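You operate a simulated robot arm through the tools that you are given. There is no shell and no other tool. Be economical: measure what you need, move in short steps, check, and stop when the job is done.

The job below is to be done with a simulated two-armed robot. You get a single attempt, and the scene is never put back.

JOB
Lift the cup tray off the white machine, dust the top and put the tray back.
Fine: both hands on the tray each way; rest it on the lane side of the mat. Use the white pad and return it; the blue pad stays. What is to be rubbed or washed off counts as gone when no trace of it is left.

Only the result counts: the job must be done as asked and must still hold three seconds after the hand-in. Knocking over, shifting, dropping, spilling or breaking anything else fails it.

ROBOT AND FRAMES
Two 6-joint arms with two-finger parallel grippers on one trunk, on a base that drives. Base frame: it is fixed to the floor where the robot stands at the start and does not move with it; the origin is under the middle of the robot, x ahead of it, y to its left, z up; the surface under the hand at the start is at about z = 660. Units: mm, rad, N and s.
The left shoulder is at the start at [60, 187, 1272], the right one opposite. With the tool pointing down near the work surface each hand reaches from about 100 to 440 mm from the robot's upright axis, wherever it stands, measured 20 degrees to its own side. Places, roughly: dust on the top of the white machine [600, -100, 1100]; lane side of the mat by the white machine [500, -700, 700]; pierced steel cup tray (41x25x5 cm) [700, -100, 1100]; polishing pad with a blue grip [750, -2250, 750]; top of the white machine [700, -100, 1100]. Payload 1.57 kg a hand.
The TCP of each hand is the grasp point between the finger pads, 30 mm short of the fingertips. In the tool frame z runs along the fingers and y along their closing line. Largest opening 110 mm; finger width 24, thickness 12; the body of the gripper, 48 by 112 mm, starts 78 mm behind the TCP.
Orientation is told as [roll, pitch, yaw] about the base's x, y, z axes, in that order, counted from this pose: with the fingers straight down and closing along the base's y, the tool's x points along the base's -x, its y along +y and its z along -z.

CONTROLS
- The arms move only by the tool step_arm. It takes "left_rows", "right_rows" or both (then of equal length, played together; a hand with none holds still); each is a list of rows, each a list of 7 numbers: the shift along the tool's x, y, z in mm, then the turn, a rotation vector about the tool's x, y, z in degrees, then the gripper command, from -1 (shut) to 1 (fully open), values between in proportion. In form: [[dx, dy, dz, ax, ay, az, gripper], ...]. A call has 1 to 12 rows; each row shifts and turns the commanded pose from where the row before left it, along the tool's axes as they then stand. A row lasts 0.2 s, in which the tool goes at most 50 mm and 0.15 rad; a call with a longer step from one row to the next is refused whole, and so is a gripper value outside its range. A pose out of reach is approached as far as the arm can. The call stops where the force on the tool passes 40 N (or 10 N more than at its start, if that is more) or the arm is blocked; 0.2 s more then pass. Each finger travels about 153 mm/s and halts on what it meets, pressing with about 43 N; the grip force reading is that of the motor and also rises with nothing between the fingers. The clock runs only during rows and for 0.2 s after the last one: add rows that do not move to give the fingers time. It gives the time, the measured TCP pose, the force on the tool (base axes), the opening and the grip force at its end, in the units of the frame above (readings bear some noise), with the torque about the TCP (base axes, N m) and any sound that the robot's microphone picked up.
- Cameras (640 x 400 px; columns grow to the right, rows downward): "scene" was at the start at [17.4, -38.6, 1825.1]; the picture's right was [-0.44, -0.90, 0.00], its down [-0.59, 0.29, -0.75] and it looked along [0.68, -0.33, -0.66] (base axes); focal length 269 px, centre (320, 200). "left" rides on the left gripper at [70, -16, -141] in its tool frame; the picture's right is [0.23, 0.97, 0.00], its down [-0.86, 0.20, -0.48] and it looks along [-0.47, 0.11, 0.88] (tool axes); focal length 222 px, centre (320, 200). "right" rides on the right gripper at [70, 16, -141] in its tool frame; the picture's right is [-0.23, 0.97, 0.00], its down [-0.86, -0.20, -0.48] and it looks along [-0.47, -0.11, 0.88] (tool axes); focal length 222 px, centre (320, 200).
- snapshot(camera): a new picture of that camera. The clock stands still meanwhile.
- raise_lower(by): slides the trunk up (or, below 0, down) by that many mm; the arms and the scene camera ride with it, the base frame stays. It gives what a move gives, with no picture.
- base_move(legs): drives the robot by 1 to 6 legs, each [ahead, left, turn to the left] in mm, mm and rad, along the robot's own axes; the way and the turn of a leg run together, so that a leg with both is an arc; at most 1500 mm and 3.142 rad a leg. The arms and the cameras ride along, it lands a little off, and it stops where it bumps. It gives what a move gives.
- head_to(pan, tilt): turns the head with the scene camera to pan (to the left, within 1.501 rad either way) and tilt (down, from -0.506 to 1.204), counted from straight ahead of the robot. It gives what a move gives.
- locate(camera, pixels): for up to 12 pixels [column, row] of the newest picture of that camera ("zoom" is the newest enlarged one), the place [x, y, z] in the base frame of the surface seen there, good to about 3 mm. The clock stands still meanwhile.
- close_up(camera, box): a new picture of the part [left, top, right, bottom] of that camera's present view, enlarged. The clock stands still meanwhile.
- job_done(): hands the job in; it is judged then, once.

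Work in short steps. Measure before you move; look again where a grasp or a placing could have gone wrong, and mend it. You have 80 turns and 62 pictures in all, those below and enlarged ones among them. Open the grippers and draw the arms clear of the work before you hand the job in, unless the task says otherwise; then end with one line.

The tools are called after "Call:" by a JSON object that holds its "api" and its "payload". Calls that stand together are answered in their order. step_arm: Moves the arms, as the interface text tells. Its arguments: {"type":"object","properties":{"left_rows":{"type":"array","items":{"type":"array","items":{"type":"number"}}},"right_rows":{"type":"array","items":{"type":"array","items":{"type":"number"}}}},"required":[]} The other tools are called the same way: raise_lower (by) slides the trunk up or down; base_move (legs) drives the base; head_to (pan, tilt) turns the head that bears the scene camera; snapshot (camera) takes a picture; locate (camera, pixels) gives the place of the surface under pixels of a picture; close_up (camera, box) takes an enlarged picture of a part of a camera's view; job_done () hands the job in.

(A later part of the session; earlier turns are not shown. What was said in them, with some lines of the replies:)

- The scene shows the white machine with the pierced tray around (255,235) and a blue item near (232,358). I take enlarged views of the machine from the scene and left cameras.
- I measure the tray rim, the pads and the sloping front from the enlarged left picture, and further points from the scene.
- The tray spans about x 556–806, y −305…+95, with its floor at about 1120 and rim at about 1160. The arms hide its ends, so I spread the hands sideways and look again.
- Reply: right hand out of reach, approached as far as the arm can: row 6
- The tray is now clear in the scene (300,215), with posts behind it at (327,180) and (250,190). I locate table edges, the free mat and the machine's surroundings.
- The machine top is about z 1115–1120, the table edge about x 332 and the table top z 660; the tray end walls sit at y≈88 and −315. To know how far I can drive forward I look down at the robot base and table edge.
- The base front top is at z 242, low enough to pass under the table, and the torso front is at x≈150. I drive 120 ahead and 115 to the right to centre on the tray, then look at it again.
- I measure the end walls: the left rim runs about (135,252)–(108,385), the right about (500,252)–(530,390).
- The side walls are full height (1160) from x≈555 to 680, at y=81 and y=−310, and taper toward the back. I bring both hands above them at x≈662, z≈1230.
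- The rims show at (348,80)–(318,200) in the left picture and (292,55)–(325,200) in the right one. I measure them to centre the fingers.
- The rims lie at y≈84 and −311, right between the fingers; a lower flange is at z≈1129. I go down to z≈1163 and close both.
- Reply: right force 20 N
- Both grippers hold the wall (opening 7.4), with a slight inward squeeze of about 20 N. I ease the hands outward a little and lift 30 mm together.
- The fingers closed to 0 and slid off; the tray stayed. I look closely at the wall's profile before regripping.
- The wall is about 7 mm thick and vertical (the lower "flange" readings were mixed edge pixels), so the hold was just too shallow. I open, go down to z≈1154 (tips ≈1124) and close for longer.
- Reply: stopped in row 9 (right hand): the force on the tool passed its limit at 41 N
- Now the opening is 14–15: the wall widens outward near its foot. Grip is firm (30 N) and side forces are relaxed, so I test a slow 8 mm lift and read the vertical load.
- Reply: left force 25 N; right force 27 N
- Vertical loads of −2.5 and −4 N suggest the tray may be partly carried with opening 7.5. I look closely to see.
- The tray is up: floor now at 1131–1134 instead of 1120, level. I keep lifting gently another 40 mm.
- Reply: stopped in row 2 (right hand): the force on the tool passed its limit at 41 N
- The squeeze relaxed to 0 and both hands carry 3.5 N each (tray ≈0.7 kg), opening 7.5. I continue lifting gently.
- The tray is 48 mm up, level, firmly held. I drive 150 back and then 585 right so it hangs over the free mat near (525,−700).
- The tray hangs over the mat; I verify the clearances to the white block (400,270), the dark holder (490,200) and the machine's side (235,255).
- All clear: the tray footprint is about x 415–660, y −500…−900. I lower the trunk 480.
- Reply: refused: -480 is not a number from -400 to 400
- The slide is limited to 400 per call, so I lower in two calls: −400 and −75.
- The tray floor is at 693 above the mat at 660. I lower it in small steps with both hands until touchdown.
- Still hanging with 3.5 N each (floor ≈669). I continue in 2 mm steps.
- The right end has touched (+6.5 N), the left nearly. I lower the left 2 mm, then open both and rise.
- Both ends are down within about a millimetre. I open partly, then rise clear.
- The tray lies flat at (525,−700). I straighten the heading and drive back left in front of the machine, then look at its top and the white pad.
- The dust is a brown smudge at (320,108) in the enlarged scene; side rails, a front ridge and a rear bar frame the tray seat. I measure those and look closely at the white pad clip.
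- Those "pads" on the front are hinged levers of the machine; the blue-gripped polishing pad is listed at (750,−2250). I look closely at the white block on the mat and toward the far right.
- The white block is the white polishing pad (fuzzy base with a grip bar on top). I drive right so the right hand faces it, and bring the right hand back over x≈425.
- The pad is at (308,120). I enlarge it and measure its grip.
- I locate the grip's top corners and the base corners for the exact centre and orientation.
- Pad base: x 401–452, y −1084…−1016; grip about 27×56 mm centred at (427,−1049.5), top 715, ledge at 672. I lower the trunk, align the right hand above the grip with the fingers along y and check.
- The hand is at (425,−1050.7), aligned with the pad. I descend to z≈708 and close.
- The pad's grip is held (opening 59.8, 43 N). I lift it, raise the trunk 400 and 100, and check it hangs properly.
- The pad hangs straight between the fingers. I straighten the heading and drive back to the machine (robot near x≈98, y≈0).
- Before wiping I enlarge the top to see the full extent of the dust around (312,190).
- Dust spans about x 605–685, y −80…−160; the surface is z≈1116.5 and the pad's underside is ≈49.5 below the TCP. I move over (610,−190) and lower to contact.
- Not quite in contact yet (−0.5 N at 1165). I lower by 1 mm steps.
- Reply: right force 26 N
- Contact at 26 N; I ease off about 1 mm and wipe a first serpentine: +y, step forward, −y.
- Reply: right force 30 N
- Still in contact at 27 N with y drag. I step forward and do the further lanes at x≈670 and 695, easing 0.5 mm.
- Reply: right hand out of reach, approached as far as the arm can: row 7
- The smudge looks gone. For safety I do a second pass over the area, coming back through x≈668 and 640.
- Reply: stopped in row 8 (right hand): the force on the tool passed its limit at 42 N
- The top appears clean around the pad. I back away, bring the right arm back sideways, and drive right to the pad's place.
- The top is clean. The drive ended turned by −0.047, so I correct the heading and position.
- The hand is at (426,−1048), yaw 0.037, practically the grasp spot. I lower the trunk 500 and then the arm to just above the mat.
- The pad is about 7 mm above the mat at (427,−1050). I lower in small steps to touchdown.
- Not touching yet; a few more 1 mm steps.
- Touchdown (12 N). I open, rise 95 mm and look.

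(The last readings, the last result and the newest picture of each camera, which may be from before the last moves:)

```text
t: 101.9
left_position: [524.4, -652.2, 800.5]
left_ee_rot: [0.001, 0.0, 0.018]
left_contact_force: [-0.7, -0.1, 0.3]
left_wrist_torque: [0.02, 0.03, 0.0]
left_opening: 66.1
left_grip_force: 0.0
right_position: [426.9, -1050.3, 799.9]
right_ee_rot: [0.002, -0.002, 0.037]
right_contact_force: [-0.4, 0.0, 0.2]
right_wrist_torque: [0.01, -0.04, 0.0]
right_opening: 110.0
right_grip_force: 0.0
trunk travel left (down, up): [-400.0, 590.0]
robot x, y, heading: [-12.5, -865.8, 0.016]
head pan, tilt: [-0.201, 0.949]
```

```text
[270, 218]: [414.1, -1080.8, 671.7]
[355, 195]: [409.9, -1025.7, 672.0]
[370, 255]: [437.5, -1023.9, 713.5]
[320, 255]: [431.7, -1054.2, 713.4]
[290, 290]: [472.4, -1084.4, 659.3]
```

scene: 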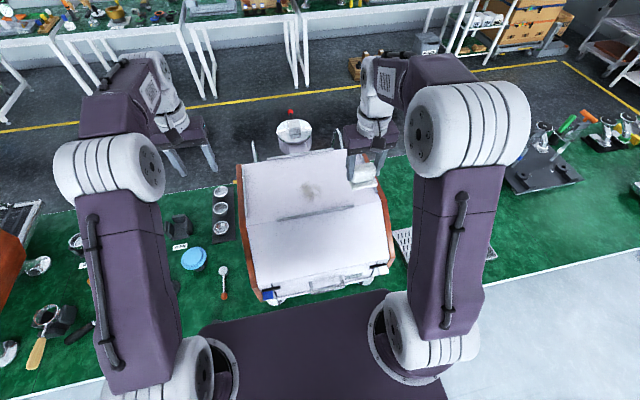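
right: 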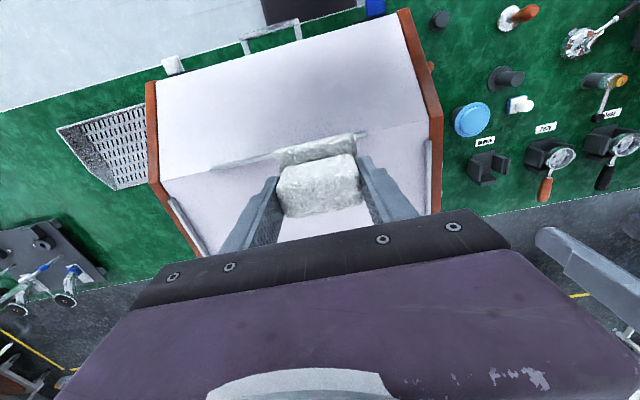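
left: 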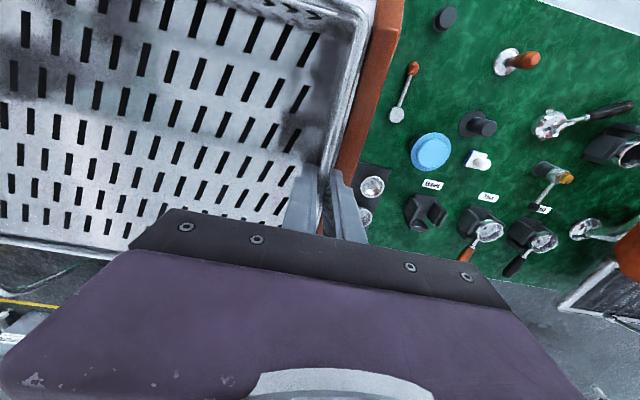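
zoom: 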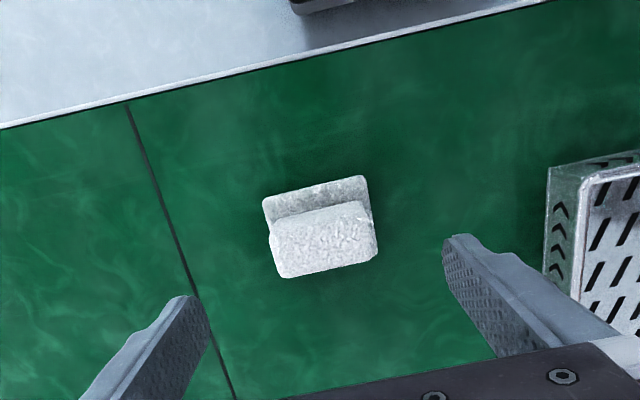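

The pad is back where it was (base corner and grip match the original). I raise a little, drive left 157 to the tray and extend the right hand again.

Call:
{"api": "raise_lower", "payload": {"by": 60}}

Call:
{"api": "base_move", "payload": {"legs": [[-4, 157, 0]]}}

Call:
{"api": "step_arm", "payload": {"left_rows": [[0, 0, 0, 0, 0, 0, 0.2], [0, 0, 0, 0, 0, 0, 0.2], [0, 0, 0, 0, 0, 0, 0.2], [0, 0, 0, 0, 0, 0, 0.2], [0, 0, 0, 0, 0, 0, 0.2]], "right_rows": [[-24, 0, 0, 0, 0, 0, 0.2], [-24, 0, 0, 0, 0, 0, 0.2], [-24, 0, 0, 0, 0, 0, 0.2], [-22, 0, 0, 0, 0, 0, 0.2], [0, 0, 0, 0, 0, 0, 0.2]]}}

Call:
{"api": "head_to", "payload": {"pan": 0.0, "tilt": 0.95}}

Call:
{"api": "snapshot", "payload": {"camera": "scene"}}

```text
t: 102.9
left_position: [524.9, -652.8, 860.3]
left_ee_rot: [0.002, -0.001, 0.02]
left_contact_force: [0.1, 0.2, 0.9]
left_wrist_torque: [-0.01, 0.02, -0.03]
left_opening: 66.2
left_grip_force: 0.1
right_position: [427.7, -1051.4, 859.7]
right_ee_rot: [0.0, 0.002, 0.038]
right_contact_force: [0.2, -0.3, -0.1]
right_wrist_torque: [0.02, 0.0, 0.02]
right_opening: 110.2
right_grip_force: 0.2
trunk travel left (down, up): [-460.0, 530.0]
robot x, y, heading: [-10.4, -865.3, 0.018]
head pan, tilt: [-0.201, 0.949]
```

```text
t: 104.3
left_position: [517.2, -492.7, 860.6]
left_ee_rot: [0.001, 0.0, 0.02]
left_contact_force: [1.1, 0.0, 1.1]
left_wrist_torque: [-0.02, -0.02, 0.02]
left_opening: 66.2
left_grip_force: 0.1
right_position: [419.9, -890.9, 860.1]
right_ee_rot: [-0.001, -0.003, 0.038]
right_contact_force: [-0.6, 0.6, 0.8]
right_wrist_torque: [-0.04, -0.01, 0.0]
right_opening: 110.1
right_grip_force: 0.1
trunk travel left (down, up): [-460.0, 530.0]
robot x, y, heading: [-16.6, -708.4, 0.018]
head pan, tilt: [-0.201, 0.949]
```

```text
t: 105.5
left_position: [516.3, -492.5, 862.0]
left_ee_rot: [0.001, -0.001, 0.02]
left_contact_force: [-0.8, -0.7, -0.9]
left_wrist_torque: [0.0, -0.02, 0.0]
left_opening: 66.0
left_grip_force: 0.0
right_position: [515.1, -889.6, 860.4]
right_ee_rot: [0.002, -0.003, 0.036]
right_contact_force: [0.5, -0.4, 0.3]
right_wrist_torque: [0.01, -0.01, 0.0]
right_opening: 66.0
right_grip_force: 0.1
trunk travel left (down, up): [-460.0, 530.0]
robot x, y, heading: [-17.2, -705.8, 0.021]
head pan, tilt: [-0.201, 0.949]
```

```text
t: 106.2
left_position: [517.6, -492.7, 859.9]
left_ee_rot: [0.002, 0.0, 0.019]
left_contact_force: [-0.3, 0.5, 0.0]
left_wrist_torque: [-0.03, -0.03, 0.01]
left_opening: 66.0
left_grip_force: 0.1
right_position: [515.0, -889.7, 859.9]
right_ee_rot: [0.003, -0.001, 0.037]
right_contact_force: [-0.4, -0.5, 0.7]
right_wrist_torque: [0.0, -0.02, 0.03]
right_opening: 65.9
right_grip_force: 0.1
trunk travel left (down, up): [-460.0, 530.0]
robot x, y, heading: [-20.6, -705.6, 0.021]
head pan, tilt: [0.0, 0.949]
```

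```text
17 pictures are left
```

scene: 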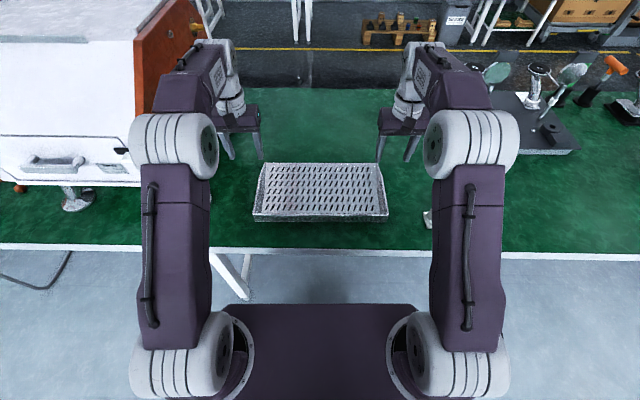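

I check the tray's rims in this view (left end (263,165)–(256,215), right end (380,165)–(387,213)) before aligning the hands.

Call:
{"api": "close_up", "payload": {"camera": "scene", "box": [240, 150, 400, 230]}}

Call:
{"api": "locate", "payload": {"camera": "zoom", "pixels": [[83, 110], [67, 190], [60, 230], [553, 110], [572, 190], [578, 230], [320, 262], [97, 60], [557, 60], [320, 160]]}}

```text
4.00 times, centred on (320, 190) of scene
```

zoom: 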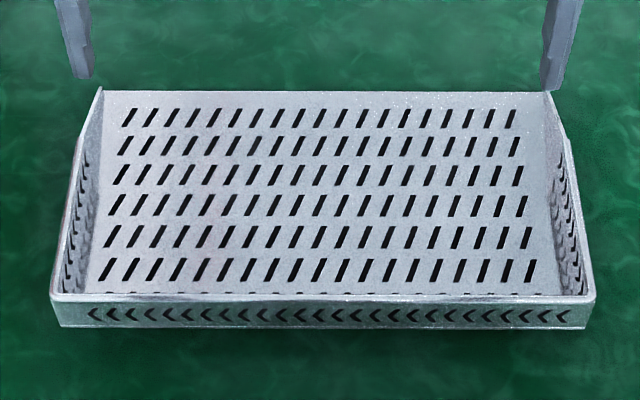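

```text
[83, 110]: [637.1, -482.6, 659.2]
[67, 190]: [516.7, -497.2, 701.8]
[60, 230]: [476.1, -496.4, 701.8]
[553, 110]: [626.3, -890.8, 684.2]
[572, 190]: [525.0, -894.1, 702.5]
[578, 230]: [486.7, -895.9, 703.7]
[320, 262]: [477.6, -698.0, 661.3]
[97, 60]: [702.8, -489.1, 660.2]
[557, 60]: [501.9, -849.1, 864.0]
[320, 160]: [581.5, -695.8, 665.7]
```

The rims are at y −497 and −894 (z 702), as left. I align and descend to z≈700, then close with long dwell.

Call:
{"api": "step_arm", "payload": {"left_rows": [[0, -5, 0, 0, 0, 0, 0], [0, 0, 28, 0, 0, 0, 0], [0, 0, 28, 0, 0, 0, 0], [0, 0, 28, 0, 0, 0, 0], [0, 0, 28, 0, 0, 0, 0], [0, 0, 28, 0, 0, 0, 0], [0, 0, 19, 0, 0, 0, 0], [0, 0, 0, 0, 0, 0, 0]], "right_rows": [[-9.3, -4.2, 0, 0, 0, 1.0, 0], [0, 0, 28, 0, 0, 0, 0], [0, 0, 28, 0, 0, 0, 0], [0, 0, 28, 0, 0, 0, 0], [0, 0, 28, 0, 0, 0, 0], [0, 0, 28, 0, 0, 0, 0], [0, 0, 19, 0, 0, 0, 0], [0, 0, 0, 0, 0, 0, 0]]}}

Call:
{"api": "step_arm", "payload": {"left_rows": [[0, 0, 0, 0, 0, 0, -0.5], [0, 0, 0, 0, 0, 0, -0.7], [0, 0, 0, 0, 0, 0, -1], [0, 0, 0, 0, 0, 0, -1], [0, 0, 0, 0, 0, 0, -1], [0, 0, 0, 0, 0, 0, -1], [0, 0, 0, 0, 0, 0, -1]], "right_rows": [[0, 0, 0, 0, 0, 0, -0.5], [0, 0, 0, 0, 0, 0, -0.7], [0, 0, 0, 0, 0, 0, -1], [0, 0, 0, 0, 0, 0, -1], [0, 0, 0, 0, 0, 0, -1], [0, 0, 0, 0, 0, 0, -1], [0, 0, 0, 0, 0, 0, -1]]}}

```text
t: 108.0
left_position: [514.7, -497.1, 700.1]
left_ee_rot: [0.003, 0.0, 0.02]
left_contact_force: [0.1, -0.1, 0.2]
left_wrist_torque: [0.02, -0.02, -0.05]
left_opening: 54.8
left_grip_force: 0.0
right_position: [523.3, -890.2, 701.1]
right_ee_rot: [0.003, -0.002, 0.018]
right_contact_force: [0.4, 0.3, 0.3]
right_wrist_torque: [0.0, 0.01, 0.03]
right_opening: 55.3
right_grip_force: 0.1
trunk travel left (down, up): [-460.0, 530.0]
robot x, y, heading: [-16.4, -704.3, 0.019]
head pan, tilt: [0.0, 0.949]
```

```text
t: 109.6
left_position: [515.5, -497.8, 701.0]
left_ee_rot: [0.002, 0.001, 0.019]
left_contact_force: [-0.6, 25.3, 0.4]
left_wrist_torque: [-0.01, -0.14, -0.16]
left_opening: 7.6
left_grip_force: 27.0
right_position: [522.9, -892.2, 700.0]
right_ee_rot: [-0.003, -0.003, 0.02]
right_contact_force: [-0.1, -30.7, 2.1]
right_wrist_torque: [0.03, -0.01, -0.47]
right_opening: 7.6
right_grip_force: 27.1
trunk travel left (down, up): [-460.0, 530.0]
robot x, y, heading: [-16.7, -708.3, 0.023]
head pan, tilt: [0.0, 0.949]
```

Both hold (7.6), with a 25–30 N inward squeeze. I ease each hand outward ~2 mm in small steps and lift 5 mm slowly.

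Call:
{"api": "step_arm", "payload": {"left_rows": [[0, 0.6, 0, 0, 0, 0, -1], [0, 0.6, 0, 0, 0, 0, -1], [0, 0.6, 0, 0, 0, 0, -1], [0, 0, 0, 0, 0, 0, -1], [0, 0, -2, 0, 0, 0, -1], [0, 0, -2, 0, 0, 0, -1], [0, 0, -2, 0, 0, 0, -1], [0, 0, 0, 0, 0, 0, -1]], "right_rows": [[0, -0.7, 0, 0, 0, 0, -1], [0, -0.7, 0, 0, 0, 0, -1], [0, -0.7, 0, 0, 0, 0, -1], [0, 0, 0, 0, 0, 0, -1], [0, 0, -2, 0, 0, 0, -1], [0, 0, -2, 0, 0, 0, -1], [0, 0, -2, 0, 0, 0, -1], [0, 0, 0, 0, 0, 0, -1]]}}

```text
t: 111.4
left_position: [518.1, -497.2, 707.2]
left_ee_rot: [0.0, 0.001, 0.019]
left_contact_force: [-1.8, -2.5, -3.1]
left_wrist_torque: [0.03, 0.53, -0.32]
left_opening: 7.5
left_grip_force: 27.3
right_position: [523.7, -892.3, 706.9]
right_ee_rot: [0.004, 0.0, 0.019]
right_contact_force: [2.0, 4.1, -3.8]
right_wrist_torque: [0.0, -0.55, -0.46]
right_opening: 7.5
right_grip_force: 26.4
trunk travel left (down, up): [-460.0, 530.0]
robot x, y, heading: [-18.6, -704.4, 0.018]
head pan, tilt: [0.0, 0.949]
```

Both hands carry 3–4 N; the tray is up about 6 mm. I raise by arm a little more, then trunk +400 and +60.

Call:
{"api": "step_arm", "payload": {"left_rows": [[0, 0, -2, 0, 0, 0, -1], [0, 0, -3, 0, 0, 0, -1], [0, 0, -4, 0, 0, 0, -1], [0, 0, -4, 0, 0, 0, -1], [0, 0, -4, 0, 0, 0, -1], [0, 0, -3, 0, 0, 0, -1], [0, 0, 0, 0, 0, 0, -1]], "right_rows": [[0, 0, -2, 0, 0, 0, -1], [0, 0, -3, 0, 0, 0, -1], [0, 0, -4, 0, 0, 0, -1], [0, 0, -4, 0, 0, 0, -1], [0, 0, -4, 0, 0, 0, -1], [0, 0, -3, 0, 0, 0, -1], [0, 0, 0, 0, 0, 0, -1]]}}

Call:
{"api": "raise_lower", "payload": {"by": 400}}

Call:
{"api": "raise_lower", "payload": {"by": 80}}

Call:
{"api": "snapshot", "payload": {"camera": "scene"}}

```text
t: 113.0
left_position: [516.8, -497.9, 727.2]
left_ee_rot: [0.001, 0.001, 0.021]
left_contact_force: [-0.2, -31.4, -3.5]
left_wrist_torque: [0.0, -0.26, -0.27]
left_opening: 7.9
left_grip_force: 27.1
right_position: [524.1, -893.2, 726.1]
right_ee_rot: [0.004, 0.0, 0.017]
right_contact_force: [0.8, 31.6, -3.3]
right_wrist_torque: [0.01, 0.23, -0.32]
right_opening: 7.5
right_grip_force: 27.4
trunk travel left (down, up): [-460.0, 530.0]
robot x, y, heading: [-16.7, -704.5, 0.02]
head pan, tilt: [0.0, 0.949]
```

```text
t: 116.8
left_position: [518.4, -498.1, 1127.5]
left_ee_rot: [-0.001, 0.002, 0.021]
left_contact_force: [-1.2, -31.9, -3.3]
left_wrist_torque: [-0.04, 0.0, -0.26]
left_opening: 7.7
left_grip_force: 26.9
right_position: [525.8, -892.6, 1127.4]
right_ee_rot: [0.005, 0.001, 0.017]
right_contact_force: [1.2, 30.5, -4.0]
right_wrist_torque: [-0.02, -0.02, -0.37]
right_opening: 7.9
right_grip_force: 27.1
trunk travel left (down, up): [-860.0, 130.0]
robot x, y, heading: [-17.6, -703.7, 0.018]
head pan, tilt: [0.0, 0.949]
```

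```text
t: 118.0
left_position: [517.8, -498.4, 1208.2]
left_ee_rot: [-0.001, 0.001, 0.021]
left_contact_force: [-1.0, -32.2, -3.7]
left_wrist_torque: [-0.01, -0.04, -0.29]
left_opening: 7.7
left_grip_force: 26.9
right_position: [524.4, -893.2, 1206.7]
right_ee_rot: [0.006, -0.001, 0.016]
right_contact_force: [1.5, 30.7, -2.6]
right_wrist_torque: [0.02, 0.05, -0.3]
right_opening: 7.4
right_grip_force: 26.7
trunk travel left (down, up): [-940.0, 50.0]
robot x, y, heading: [-21.9, -703.5, 0.02]
head pan, tilt: [0.0, 0.949]
```

```text
15 pictures are left
```

scene: 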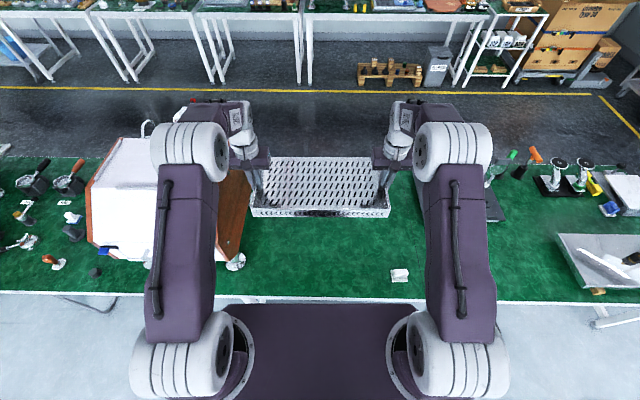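

The tray is up and level, pad visible in place at (400,275). I relax the outward tension by 1 mm per hand, then straighten and drive left toward the machine, staying back for now.

Call:
{"api": "step_arm", "payload": {"left_rows": [[0, -0.5, 0, 0, 0, 0, -1], [0, -0.5, 0, 0, 0, 0, -1], [0, 0, 0, 0, 0, 0, -1]], "right_rows": [[0, 0.5, 0, 0, 0, 0, -1], [0, 0.5, 0, 0, 0, 0, -1], [0, 0, 0, 0, 0, 0, -1]]}}

Call:
{"api": "base_move", "payload": {"legs": [[0, 0, -0.018], [0, 583, 0]]}}

```text
t: 118.8
left_position: [517.5, -498.6, 1207.6]
left_ee_rot: [0.0, 0.001, 0.022]
left_contact_force: [-1.0, -24.9, -3.4]
left_wrist_torque: [-0.05, -0.05, -0.24]
left_opening: 7.7
left_grip_force: 27.0
right_position: [525.4, -894.4, 1207.9]
right_ee_rot: [0.003, 0.0, 0.02]
right_contact_force: [1.2, 25.4, -4.0]
right_wrist_torque: [0.05, 0.04, -0.32]
right_opening: 7.8
right_grip_force: 26.4
trunk travel left (down, up): [-940.0, 50.0]
robot x, y, heading: [-18.2, -706.8, 0.022]
head pan, tilt: [0.0, 0.949]
```

```text
t: 122.5
left_position: [525.0, 69.7, 1206.0]
left_ee_rot: [0.003, 0.002, -0.011]
left_contact_force: [-1.6, -24.4, -4.0]
left_wrist_torque: [-0.01, 0.04, -0.25]
left_opening: 7.5
left_grip_force: 26.5
right_position: [521.4, -327.4, 1206.5]
right_ee_rot: [0.005, 0.0, -0.012]
right_contact_force: [2.4, 24.6, -3.6]
right_wrist_torque: [0.03, 0.0, -0.39]
right_opening: 7.6
right_grip_force: 26.1
trunk travel left (down, up): [-940.0, 50.0]
robot x, y, heading: [-14.7, -118.7, -0.01]
head pan, tilt: [0.0, 0.949]
```

Heading −0.011; I turn it out and drive forward 138 with 9 left to bring the tray above its seat.

Call:
{"api": "base_move", "payload": {"legs": [[0, 0, 0.011], [138, 9, 0]]}}

Call:
{"api": "step_arm", "payload": {"left_rows": [[0, 0, 0, 0, 0, 0, -1], [0, 0, 0, 0, 0, 0, -1]], "right_rows": [[0, 0, 0, 0, 0, 0, -1], [0, 0, 0, 0, 0, 0, -1]]}}

Call:
{"api": "close_up", "payload": {"camera": "scene", "box": [230, 130, 410, 250]}}

Call:
{"api": "locate", "payload": {"camera": "zoom", "pixels": [[60, 180], [65, 200], [580, 180], [577, 200], [320, 245], [320, 262], [320, 283], [320, 285], [320, 100], [320, 70], [320, 60], [100, 285]]}}

```text
t: 124.1
left_position: [660.4, 81.9, 1209.1]
left_ee_rot: [0.0, 0.001, -0.002]
left_contact_force: [-1.7, -2.8, -3.2]
left_wrist_torque: [0.0, 0.08, -0.2]
left_opening: 7.5
left_grip_force: 27.2
right_position: [658.9, -313.9, 1207.7]
right_ee_rot: [0.004, -0.004, -0.005]
right_contact_force: [0.6, 3.2, -2.9]
right_wrist_torque: [-0.02, -0.09, -0.36]
right_opening: 7.5
right_grip_force: 26.7
trunk travel left (down, up): [-940.0, 50.0]
robot x, y, heading: [123.1, -108.9, -0.005]
head pan, tilt: [0.0, 0.949]
```

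```text
t: 124.7
left_position: [661.6, 80.4, 1208.5]
left_ee_rot: [-0.002, 0.0, -0.007]
left_contact_force: [-1.5, -1.1, -3.5]
left_wrist_torque: [0.04, -0.22, -0.2]
left_opening: 7.3
left_grip_force: 26.8
right_position: [659.6, -313.3, 1207.0]
right_ee_rot: [0.004, -0.002, -0.007]
right_contact_force: [0.9, 0.7, -3.1]
right_wrist_torque: [-0.01, 0.17, -0.3]
right_opening: 7.4
right_grip_force: 27.3
trunk travel left (down, up): [-940.0, 50.0]
robot x, y, heading: [125.0, -110.9, 0.002]
head pan, tilt: [0.0, 0.949]
```

```text
3.33 times, centred on (320, 190) of scene
```

zoom: 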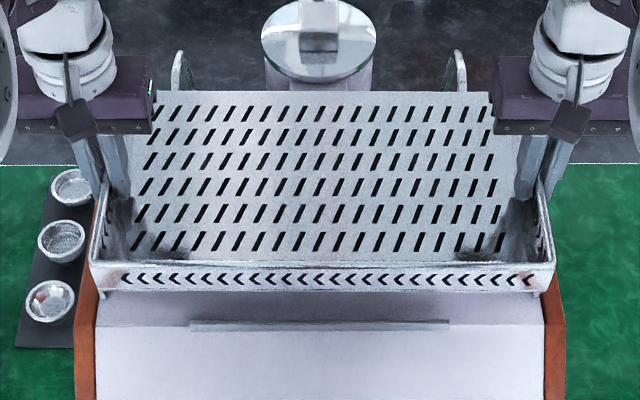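

```text
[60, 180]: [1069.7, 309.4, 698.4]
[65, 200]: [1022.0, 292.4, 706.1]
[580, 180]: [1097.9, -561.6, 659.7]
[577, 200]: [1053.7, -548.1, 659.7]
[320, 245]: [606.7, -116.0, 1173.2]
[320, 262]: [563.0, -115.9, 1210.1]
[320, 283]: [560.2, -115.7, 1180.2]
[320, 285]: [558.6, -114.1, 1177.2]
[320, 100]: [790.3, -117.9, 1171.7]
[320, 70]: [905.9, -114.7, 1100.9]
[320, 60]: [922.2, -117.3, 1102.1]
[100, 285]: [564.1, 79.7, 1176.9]
```

The tray is over the seat: x matches the original (front ≈560), but y is ~3 mm too far right and yaw ~0.006 off. I correct both and lower to ~12 mm above the seat.

Call:
{"api": "step_arm", "payload": {"left_rows": [[0.5, 1.5, 0, 0, 0, -0.2, -1], [0.5, 1.5, 0, 0, 0, -0.2, -1], [0, 0, 5, 0, 0, 0, -1], [0, 0, 7, 0, 0, 0, -1], [0, 0, 7, 0, 0, 0, -1], [0, 0, 7, 0, 0, 0, -1], [0, 0, 6, 0, 0, 0, -1], [0, 0, 4, 0, 0, 0, -1], [0, 0, 0, 0, 0, 0, -1], [0, 0, 0, 0, 0, 0, -1]], "right_rows": [[-0.7, 1.5, 0, 0, 0, -0.2, -1], [-0.7, 1.5, 0, 0, 0, -0.2, -1], [0, 0, 5, 0, 0, 0, -1], [0, 0, 7, 0, 0, 0, -1], [0, 0, 7, 0, 0, 0, -1], [0, 0, 7, 0, 0, 0, -1], [0, 0, 6, 0, 0, 0, -1], [0, 0, 4, 0, 0, 0, -1], [0, 0, 0, 0, 0, 0, -1], [0, 0, 0, 0, 0, 0, -1]]}}

Call:
{"api": "close_up", "payload": {"camera": "left", "box": [260, 20, 420, 220]}}

Call:
{"api": "close_up", "payload": {"camera": "right", "box": [220, 20, 380, 220]}}

```text
t: 126.9
left_position: [663.1, 85.7, 1171.2]
left_ee_rot: [-0.002, 0.003, 0.001]
left_contact_force: [-1.7, 12.2, -4.3]
left_wrist_torque: [0.03, 0.21, -0.3]
left_opening: 7.8
left_grip_force: 26.7
right_position: [663.3, -311.8, 1170.2]
right_ee_rot: [0.004, -0.001, 0.0]
right_contact_force: [2.0, -12.6, -3.1]
right_wrist_torque: [-0.02, -0.21, -0.38]
right_opening: 7.6
right_grip_force: 27.0
trunk travel left (down, up): [-940.0, 50.0]
robot x, y, heading: [126.1, -113.7, -0.006]
head pan, tilt: [0.0, 0.949]
```

```text
2.00 times, centred on (340, 120) of left
```

zoom: 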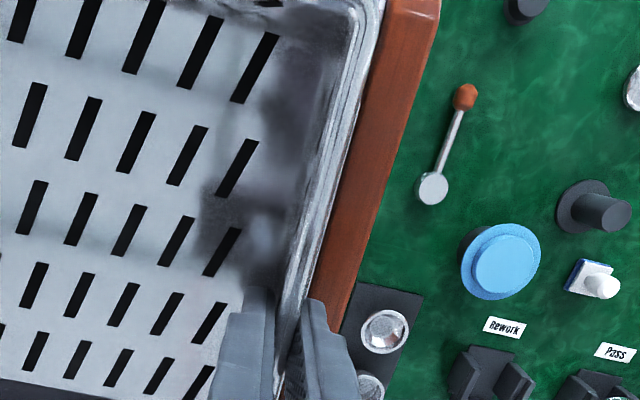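

```text
2.00 times, centred on (300, 120) of right
```

zoom: 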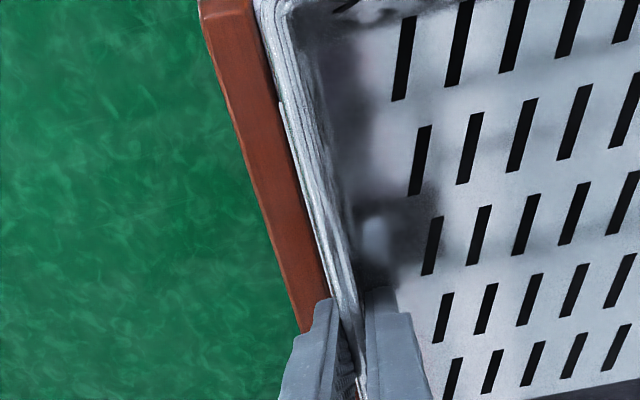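

Both ends look symmetric over the rails, readings match the original pose within noise. I lower 5 mm further and re-read.

Call:
{"api": "step_arm", "payload": {"left_rows": [[0, 0, 2, 0, 0, 0, -1], [0, 0, 2, 0, 0, 0, -1], [0, 0, 0, 0, 0, 0, -1], [0, 0, 0, 0, 0, 0, -1]], "right_rows": [[0, 0, 2, 0, 0, 0, -1], [0, 0, 2, 0, 0, 0, -1], [0, 0, 0, 0, 0, 0, -1], [0, 0, 0, 0, 0, 0, -1]]}}

Call:
{"api": "close_up", "payload": {"camera": "scene", "box": [235, 140, 405, 246]}}

Call:
{"api": "locate", "payload": {"camera": "zoom", "pixels": [[320, 150], [170, 150], [470, 150], [320, 220], [320, 245], [320, 250], [320, 262], [320, 275], [320, 62], [320, 54], [320, 48], [320, 285]]}}

```text
t: 127.9
left_position: [664.2, 84.5, 1167.7]
left_ee_rot: [0.0, -0.001, 0.002]
left_contact_force: [-0.7, 17.3, 3.4]
left_wrist_torque: [0.01, -0.52, -0.39]
left_opening: 7.5
left_grip_force: 27.0
right_position: [662.1, -311.6, 1168.8]
right_ee_rot: [0.003, -0.002, -0.001]
right_contact_force: [3.3, -16.2, -2.6]
right_wrist_torque: [-0.03, -0.8, -0.49]
right_opening: 8.0
right_grip_force: 26.3
trunk travel left (down, up): [-940.0, 50.0]
robot x, y, heading: [124.4, -114.5, -0.005]
head pan, tilt: [0.0, 0.949]
```

```text
3.76 times, centred on (320, 193) of scene
```

zoom: 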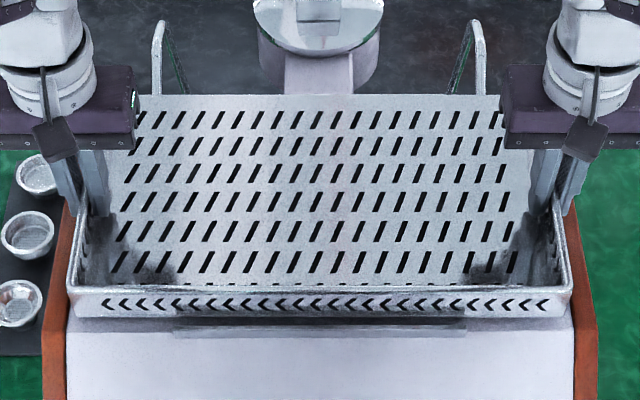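

```text
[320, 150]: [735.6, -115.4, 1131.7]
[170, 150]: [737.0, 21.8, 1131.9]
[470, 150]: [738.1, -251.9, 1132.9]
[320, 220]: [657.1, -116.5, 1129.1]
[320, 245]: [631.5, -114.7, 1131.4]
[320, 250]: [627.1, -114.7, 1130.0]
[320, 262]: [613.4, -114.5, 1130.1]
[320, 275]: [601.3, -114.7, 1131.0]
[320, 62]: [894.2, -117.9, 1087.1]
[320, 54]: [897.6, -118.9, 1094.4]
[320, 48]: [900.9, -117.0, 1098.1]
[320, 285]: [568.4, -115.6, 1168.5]
```

Floor is at 1131 with first contact torques, and the rear bar that was visible behind the tray is now hidden, so the tray may be a few mm too far forward. I measure the front face against the earlier values (561 @ z 1140).

Call:
{"api": "locate", "payload": {"camera": "zoom", "pixels": [[320, 289], [320, 295], [320, 302], [320, 308], [120, 291], [120, 302], [520, 291], [520, 302], [320, 97], [200, 97], [440, 97], [320, 332]]}}

```text
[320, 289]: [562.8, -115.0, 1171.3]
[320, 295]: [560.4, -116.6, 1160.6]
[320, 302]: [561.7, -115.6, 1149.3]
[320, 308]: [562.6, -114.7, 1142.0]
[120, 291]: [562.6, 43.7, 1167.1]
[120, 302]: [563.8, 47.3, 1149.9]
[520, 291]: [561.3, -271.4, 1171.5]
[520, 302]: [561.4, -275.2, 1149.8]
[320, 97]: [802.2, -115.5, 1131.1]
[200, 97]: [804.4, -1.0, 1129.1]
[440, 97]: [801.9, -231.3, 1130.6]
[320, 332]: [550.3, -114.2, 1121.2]
```

The tray's rear edge is at ≈803, over the rear bar (800–806); it must come back ~4 mm (left 5, right 3). I lift 3 mm, shift it, and lower again.

Call:
{"api": "step_arm", "payload": {"left_rows": [[0, 0, -3, 0, 0, 0, -1], [2.4, 0, 0, 0, 0, -0.15, -1], [2.4, 0, 0, 0, 0, -0.15, -1], [0, 0, 0, 0, 0, 0, -1], [0, 0, 2, 0, 0, 0, -1], [0, 0, 2, 0, 0, 0, -1], [0, 0, 0, 0, 0, 0, -1], [0, 0, 0, 0, 0, 0, -1]], "right_rows": [[0, 0, -3, 0, 0, 0, -1], [1.6, 0, 0, 0, 0, -0.15, -1], [1.6, 0, 0, 0, 0, -0.15, -1], [0, 0, 0, 0, 0, 0, -1], [0, 0, 2, 0, 0, 0, -1], [0, 0, 2, 0, 0, 0, -1], [0, 0, 0, 0, 0, 0, -1], [0, 0, 0, 0, 0, 0, -1]]}}

Call:
{"api": "close_up", "payload": {"camera": "scene", "box": [235, 140, 405, 246]}}

Call:
{"api": "locate", "payload": {"camera": "zoom", "pixels": [[320, 150], [320, 275], [320, 295], [320, 302], [120, 295], [120, 302], [520, 295], [520, 302], [320, 97], [320, 92], [200, 97], [440, 97]]}}

```text
t: 129.7
left_position: [659.8, 84.3, 1166.0]
left_ee_rot: [-0.001, 0.001, 0.007]
left_contact_force: [-1.9, 7.7, -4.1]
left_wrist_torque: [0.01, 0.11, -0.36]
left_opening: 7.5
left_grip_force: 26.4
right_position: [660.1, -310.5, 1166.1]
right_ee_rot: [0.004, 0.001, 0.005]
right_contact_force: [2.4, -8.5, -3.6]
right_wrist_torque: [0.0, -0.14, -0.5]
right_opening: 7.6
right_grip_force: 26.3
trunk travel left (down, up): [-940.0, 50.0]
robot x, y, heading: [122.4, -113.9, -0.001]
head pan, tilt: [0.0, 0.949]
```

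```text
3.76 times, centred on (320, 193) of scene
```

zoom: 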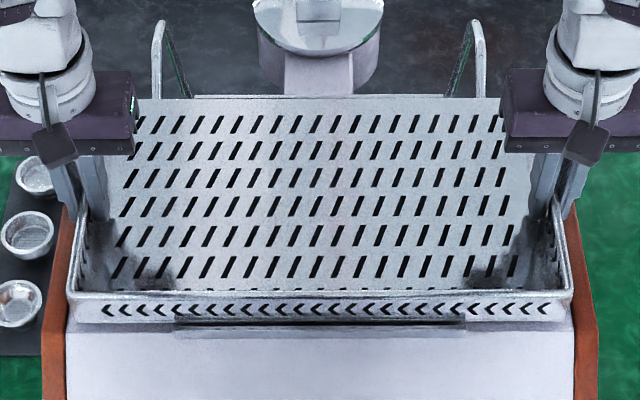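

```text
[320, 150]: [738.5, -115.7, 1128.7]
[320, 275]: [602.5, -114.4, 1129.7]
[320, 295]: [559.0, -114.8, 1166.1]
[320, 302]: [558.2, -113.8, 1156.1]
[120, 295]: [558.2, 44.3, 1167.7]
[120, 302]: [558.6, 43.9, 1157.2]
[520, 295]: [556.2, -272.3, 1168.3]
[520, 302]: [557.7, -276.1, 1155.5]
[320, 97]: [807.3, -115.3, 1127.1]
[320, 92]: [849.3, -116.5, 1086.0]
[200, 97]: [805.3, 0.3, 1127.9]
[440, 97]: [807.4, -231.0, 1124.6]
```

Now the bar is visible behind the tray, front face at 558, no contact. I keep lowering in 1.5 mm steps.

Call:
{"api": "step_arm", "payload": {"left_rows": [[0, 0, 1.5, 0, 0, 0, -1], [0, 0, 1.5, 0, 0, 0, -1], [0, 0, 1, 0, 0, 0, -1], [0, 0, 0, 0, 0, 0, -1], [0, 0, 0, 0, 0, 0, -1]], "right_rows": [[0, 0, 1.5, 0, 0, 0, -1], [0, 0, 1.5, 0, 0, 0, -1], [0, 0, 1, 0, 0, 0, -1], [0, 0, 0, 0, 0, 0, -1], [0, 0, 0, 0, 0, 0, -1]]}}

```text
t: 130.9
left_position: [657.6, 85.1, 1162.6]
left_ee_rot: [0.0, 0.002, 0.007]
left_contact_force: [-2.2, 9.2, -2.9]
left_wrist_torque: [0.03, 0.17, -0.32]
left_opening: 7.6
left_grip_force: 26.8
right_position: [659.1, -310.4, 1161.2]
right_ee_rot: [0.003, -0.001, 0.003]
right_contact_force: [1.9, -9.3, -3.5]
right_wrist_torque: [-0.01, -0.14, -0.47]
right_opening: 7.5
right_grip_force: 27.2
trunk travel left (down, up): [-940.0, 50.0]
robot x, y, heading: [126.3, -113.2, -0.001]
head pan, tilt: [0.0, 0.949]
```

Still free; floor is now ≈1125. Another 1 mm-step descent to contact.

Call:
{"api": "step_arm", "payload": {"left_rows": [[0, 0, 1, 0, 0, 0, -1], [0, 0, 1, 0, 0, 0, -1], [0, 0, 1, 0, 0, 0, -1], [0, 0, 0, 0, 0, 0, -1]], "right_rows": [[0, 0, 1, 0, 0, 0, -1], [0, 0, 1, 0, 0, 0, -1], [0, 0, 1, 0, 0, 0, -1], [0, 0, 0, 0, 0, 0, -1]]}}

Call:
{"api": "close_up", "payload": {"camera": "scene", "box": [235, 140, 405, 246]}}

Call:
{"api": "locate", "payload": {"camera": "zoom", "pixels": [[320, 150], [180, 150], [460, 150], [180, 260], [460, 260], [320, 302], [320, 105], [320, 98], [120, 302], [520, 302]]}}

```text
t: 131.9
left_position: [659.2, 85.9, 1159.1]
left_ee_rot: [0.001, 0.003, 0.008]
left_contact_force: [-1.2, 8.7, 1.0]
left_wrist_torque: [0.04, 0.0, -0.37]
left_opening: 7.8
left_grip_force: 26.5
right_position: [659.9, -309.1, 1159.5]
right_ee_rot: [0.003, 0.0, 0.005]
right_contact_force: [1.7, -9.3, -4.4]
right_wrist_torque: [0.01, -0.05, -0.49]
right_opening: 7.6
right_grip_force: 26.7
trunk travel left (down, up): [-940.0, 50.0]
robot x, y, heading: [124.6, -113.1, -0.004]
head pan, tilt: [0.0, 0.949]
```

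```text
3.76 times, centred on (320, 193) of scene
```

zoom: 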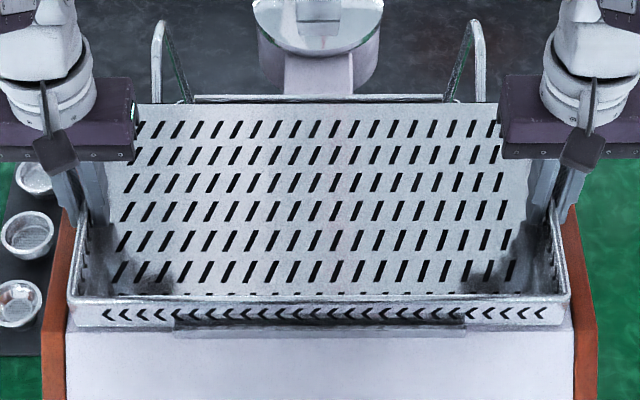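

```text
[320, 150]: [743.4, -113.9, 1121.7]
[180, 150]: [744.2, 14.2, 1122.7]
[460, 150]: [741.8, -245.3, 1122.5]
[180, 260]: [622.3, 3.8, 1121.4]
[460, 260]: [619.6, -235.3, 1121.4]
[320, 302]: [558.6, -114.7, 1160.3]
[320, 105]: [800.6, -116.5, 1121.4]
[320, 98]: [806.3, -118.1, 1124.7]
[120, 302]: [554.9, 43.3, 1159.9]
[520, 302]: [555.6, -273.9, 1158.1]
```

The tray sits inside the bars with its floor at ≈1121.5 (originally 1120). I lower 1 mm more, then open gently and rise.

Call:
{"api": "step_arm", "payload": {"left_rows": [[0, 0, 0.6, 0, 0, 0, -1], [0, 0, 0.5, 0, 0, 0, -1], [0, 0, 0, 0, 0, 0, -1]], "right_rows": [[0, 0, 0.8, 0, 0, 0, -1], [0, 0, 0.8, 0, 0, 0, -1], [0, 0, 0, 0, 0, 0, -1]]}}

Call:
{"api": "step_arm", "payload": {"left_rows": [[0, 0, -0.5, 0, 0, 0, -0.7], [0, 0, 0, 0, 0, 0, -0.5], [0, 0, 0, 0, 0, 0, -0.2], [0, 0, 0, 0, 0, 0, 0], [0, 0, 0, 0, 0, 0, 0], [0, 0, -15, 0, 0, 0, 0], [0, 0, -30, 0, 0, 0, 0], [0, 0, -35, 0, 0, 0, 0], [0, 0, -35, 0, 0, 0, 0], [0, 0, -25, 0, 0, 0, 0]], "right_rows": [[0, 0, -0.5, 0, 0, 0, -0.7], [0, 0, 0, 0, 0, 0, -0.5], [0, 0, 0, 0, 0, 0, -0.2], [0, 0, 0, 0, 0, 0, 0], [0, 0, 0, 0, 0, 0, 0], [0, 0, -15, 0, 0, 0, 0], [0, 0, -30, 0, 0, 0, 0], [0, 0, -35, 0, 0, 0, 0], [0, 0, -35, 0, 0, 0, 0], [0, 0, -25, 0, 0, 0, 0]]}}

Call:
{"api": "close_up", "payload": {"camera": "scene", "box": [235, 140, 405, 246]}}

Call:
{"api": "locate", "payload": {"camera": "zoom", "pixels": [[320, 150], [180, 150], [460, 150], [180, 260], [460, 260], [320, 302], [320, 105], [320, 98], [95, 230], [545, 230]]}}

```text
t: 132.7
left_position: [658.2, 84.9, 1158.8]
left_ee_rot: [0.0, 0.0, 0.007]
left_contact_force: [0.8, -2.3, 0.7]
left_wrist_torque: [0.08, -0.84, -0.27]
left_opening: 7.5
left_grip_force: 26.1
right_position: [660.1, -309.4, 1159.0]
right_ee_rot: [0.003, -0.004, 0.005]
right_contact_force: [2.7, 0.4, 11.2]
right_wrist_torque: [-0.12, 0.94, -0.4]
right_opening: 7.6
right_grip_force: 27.0
trunk travel left (down, up): [-940.0, 50.0]
robot x, y, heading: [127.2, -114.3, -0.006]
head pan, tilt: [0.0, 0.949]
```

```text
t: 134.9
left_position: [659.1, 85.7, 1301.9]
left_ee_rot: [0.0, -0.001, 0.007]
left_contact_force: [0.4, 0.0, -0.5]
left_wrist_torque: [0.0, -0.01, 0.0]
left_opening: 54.9
left_grip_force: 0.0
right_position: [657.1, -312.1, 1300.9]
right_ee_rot: [0.004, 0.0, 0.005]
right_contact_force: [0.1, 0.2, -0.4]
right_wrist_torque: [-0.01, 0.01, -0.01]
right_opening: 54.9
right_grip_force: 0.1
trunk travel left (down, up): [-940.0, 50.0]
robot x, y, heading: [122.1, -112.8, -0.003]
head pan, tilt: [0.0, 0.949]
```

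```text
3.76 times, centred on (320, 193) of scene
```

zoom: 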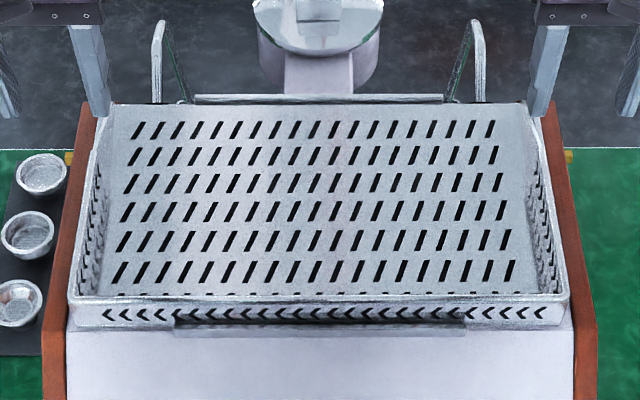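

```text
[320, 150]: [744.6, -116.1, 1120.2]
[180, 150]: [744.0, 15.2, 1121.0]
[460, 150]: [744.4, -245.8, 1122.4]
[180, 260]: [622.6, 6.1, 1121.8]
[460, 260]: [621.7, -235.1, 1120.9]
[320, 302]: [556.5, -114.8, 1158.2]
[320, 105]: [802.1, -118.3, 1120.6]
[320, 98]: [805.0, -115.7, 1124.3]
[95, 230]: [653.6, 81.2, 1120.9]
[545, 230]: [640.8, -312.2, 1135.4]
```

The tray is seated flat at 1120–1121, inside all bars as before. I open the grippers fully, back away and take a last look.

Call:
{"api": "step_arm", "payload": {"left_rows": [[0, 0, -20, 0, 0, 0, 1], [0, 0, 0, 0, 0, 0, 1], [0, 0, 0, 0, 0, 0, 1]], "right_rows": [[0, 0, -20, 0, 0, 0, 1], [0, 0, 0, 0, 0, 0, 1], [0, 0, 0, 0, 0, 0, 1]]}}

Call:
{"api": "base_move", "payload": {"legs": [[-250, 0, 0]]}}

Call:
{"api": "head_to", "payload": {"pan": -0.3, "tilt": 0.8}}

Call:
{"api": "snapshot", "payload": {"camera": "scene"}}

```text
t: 135.7
left_position: [656.9, 85.0, 1320.3]
left_ee_rot: [0.001, 0.002, 0.008]
left_contact_force: [0.3, 1.1, 0.0]
left_wrist_torque: [0.0, 0.0, -0.03]
left_opening: 110.0
left_grip_force: 0.1
right_position: [661.1, -310.5, 1318.2]
right_ee_rot: [0.004, -0.004, 0.005]
right_contact_force: [0.4, 0.3, 0.6]
right_wrist_torque: [0.0, -0.02, -0.06]
right_opening: 110.1
right_grip_force: 0.0
trunk travel left (down, up): [-940.0, 50.0]
robot x, y, heading: [126.4, -114.0, -0.001]
head pan, tilt: [0.0, 0.949]
```

```text
t: 137.6
left_position: [406.7, 84.8, 1318.8]
left_ee_rot: [-0.003, 0.005, 0.007]
left_contact_force: [-0.4, 0.2, 0.0]
left_wrist_torque: [-0.02, 0.01, -0.04]
left_opening: 110.0
left_grip_force: 0.1
right_position: [409.7, -309.6, 1318.8]
right_ee_rot: [0.003, 0.002, 0.004]
right_contact_force: [0.4, -0.3, 0.7]
right_wrist_torque: [0.01, 0.01, -0.02]
right_opening: 110.2
right_grip_force: 0.2
trunk travel left (down, up): [-940.0, 50.0]
robot x, y, heading: [-129.5, -107.3, -0.004]
head pan, tilt: [0.0, 0.949]
```

```text
t: 138.4
left_position: [402.9, 85.3, 1321.3]
left_ee_rot: [0.0, 0.0, 0.007]
left_contact_force: [-1.4, 0.0, -1.2]
left_wrist_torque: [0.01, 0.01, -0.03]
left_opening: 110.0
left_grip_force: 0.0
right_position: [404.7, -310.6, 1319.1]
right_ee_rot: [0.004, -0.003, 0.006]
right_contact_force: [-0.2, -1.0, 0.5]
right_wrist_torque: [0.0, -0.03, 0.02]
right_opening: 110.1
right_grip_force: 0.1
trunk travel left (down, up): [-940.0, 50.0]
robot x, y, heading: [-130.0, -106.0, -0.005]
head pan, tilt: [-0.3, 0.799]
```

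```text
7 pictures are left
```

scene: 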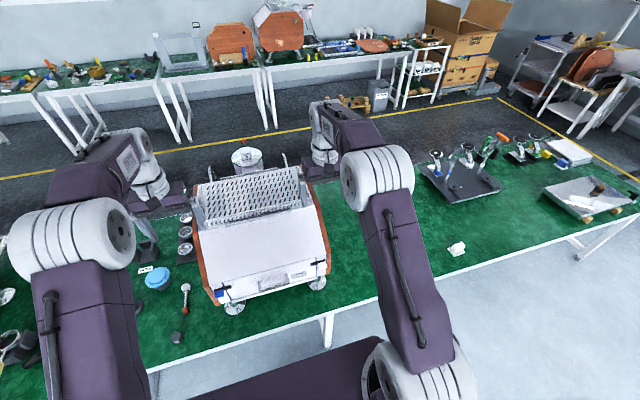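

The tray is back on the machine, the white pad stands in its place at (456,248), and everything else is undisturbed. I hand the job in.

Call:
{"api": "job_done", "payload": {}}

```text
The job is handed in.
```

I lifted the tray off with both hands, wiped the dust off the machine top with the white pad until no trace showed, and put the tray back with both hands. The white pad is back in its place and the blue pad was not touched.
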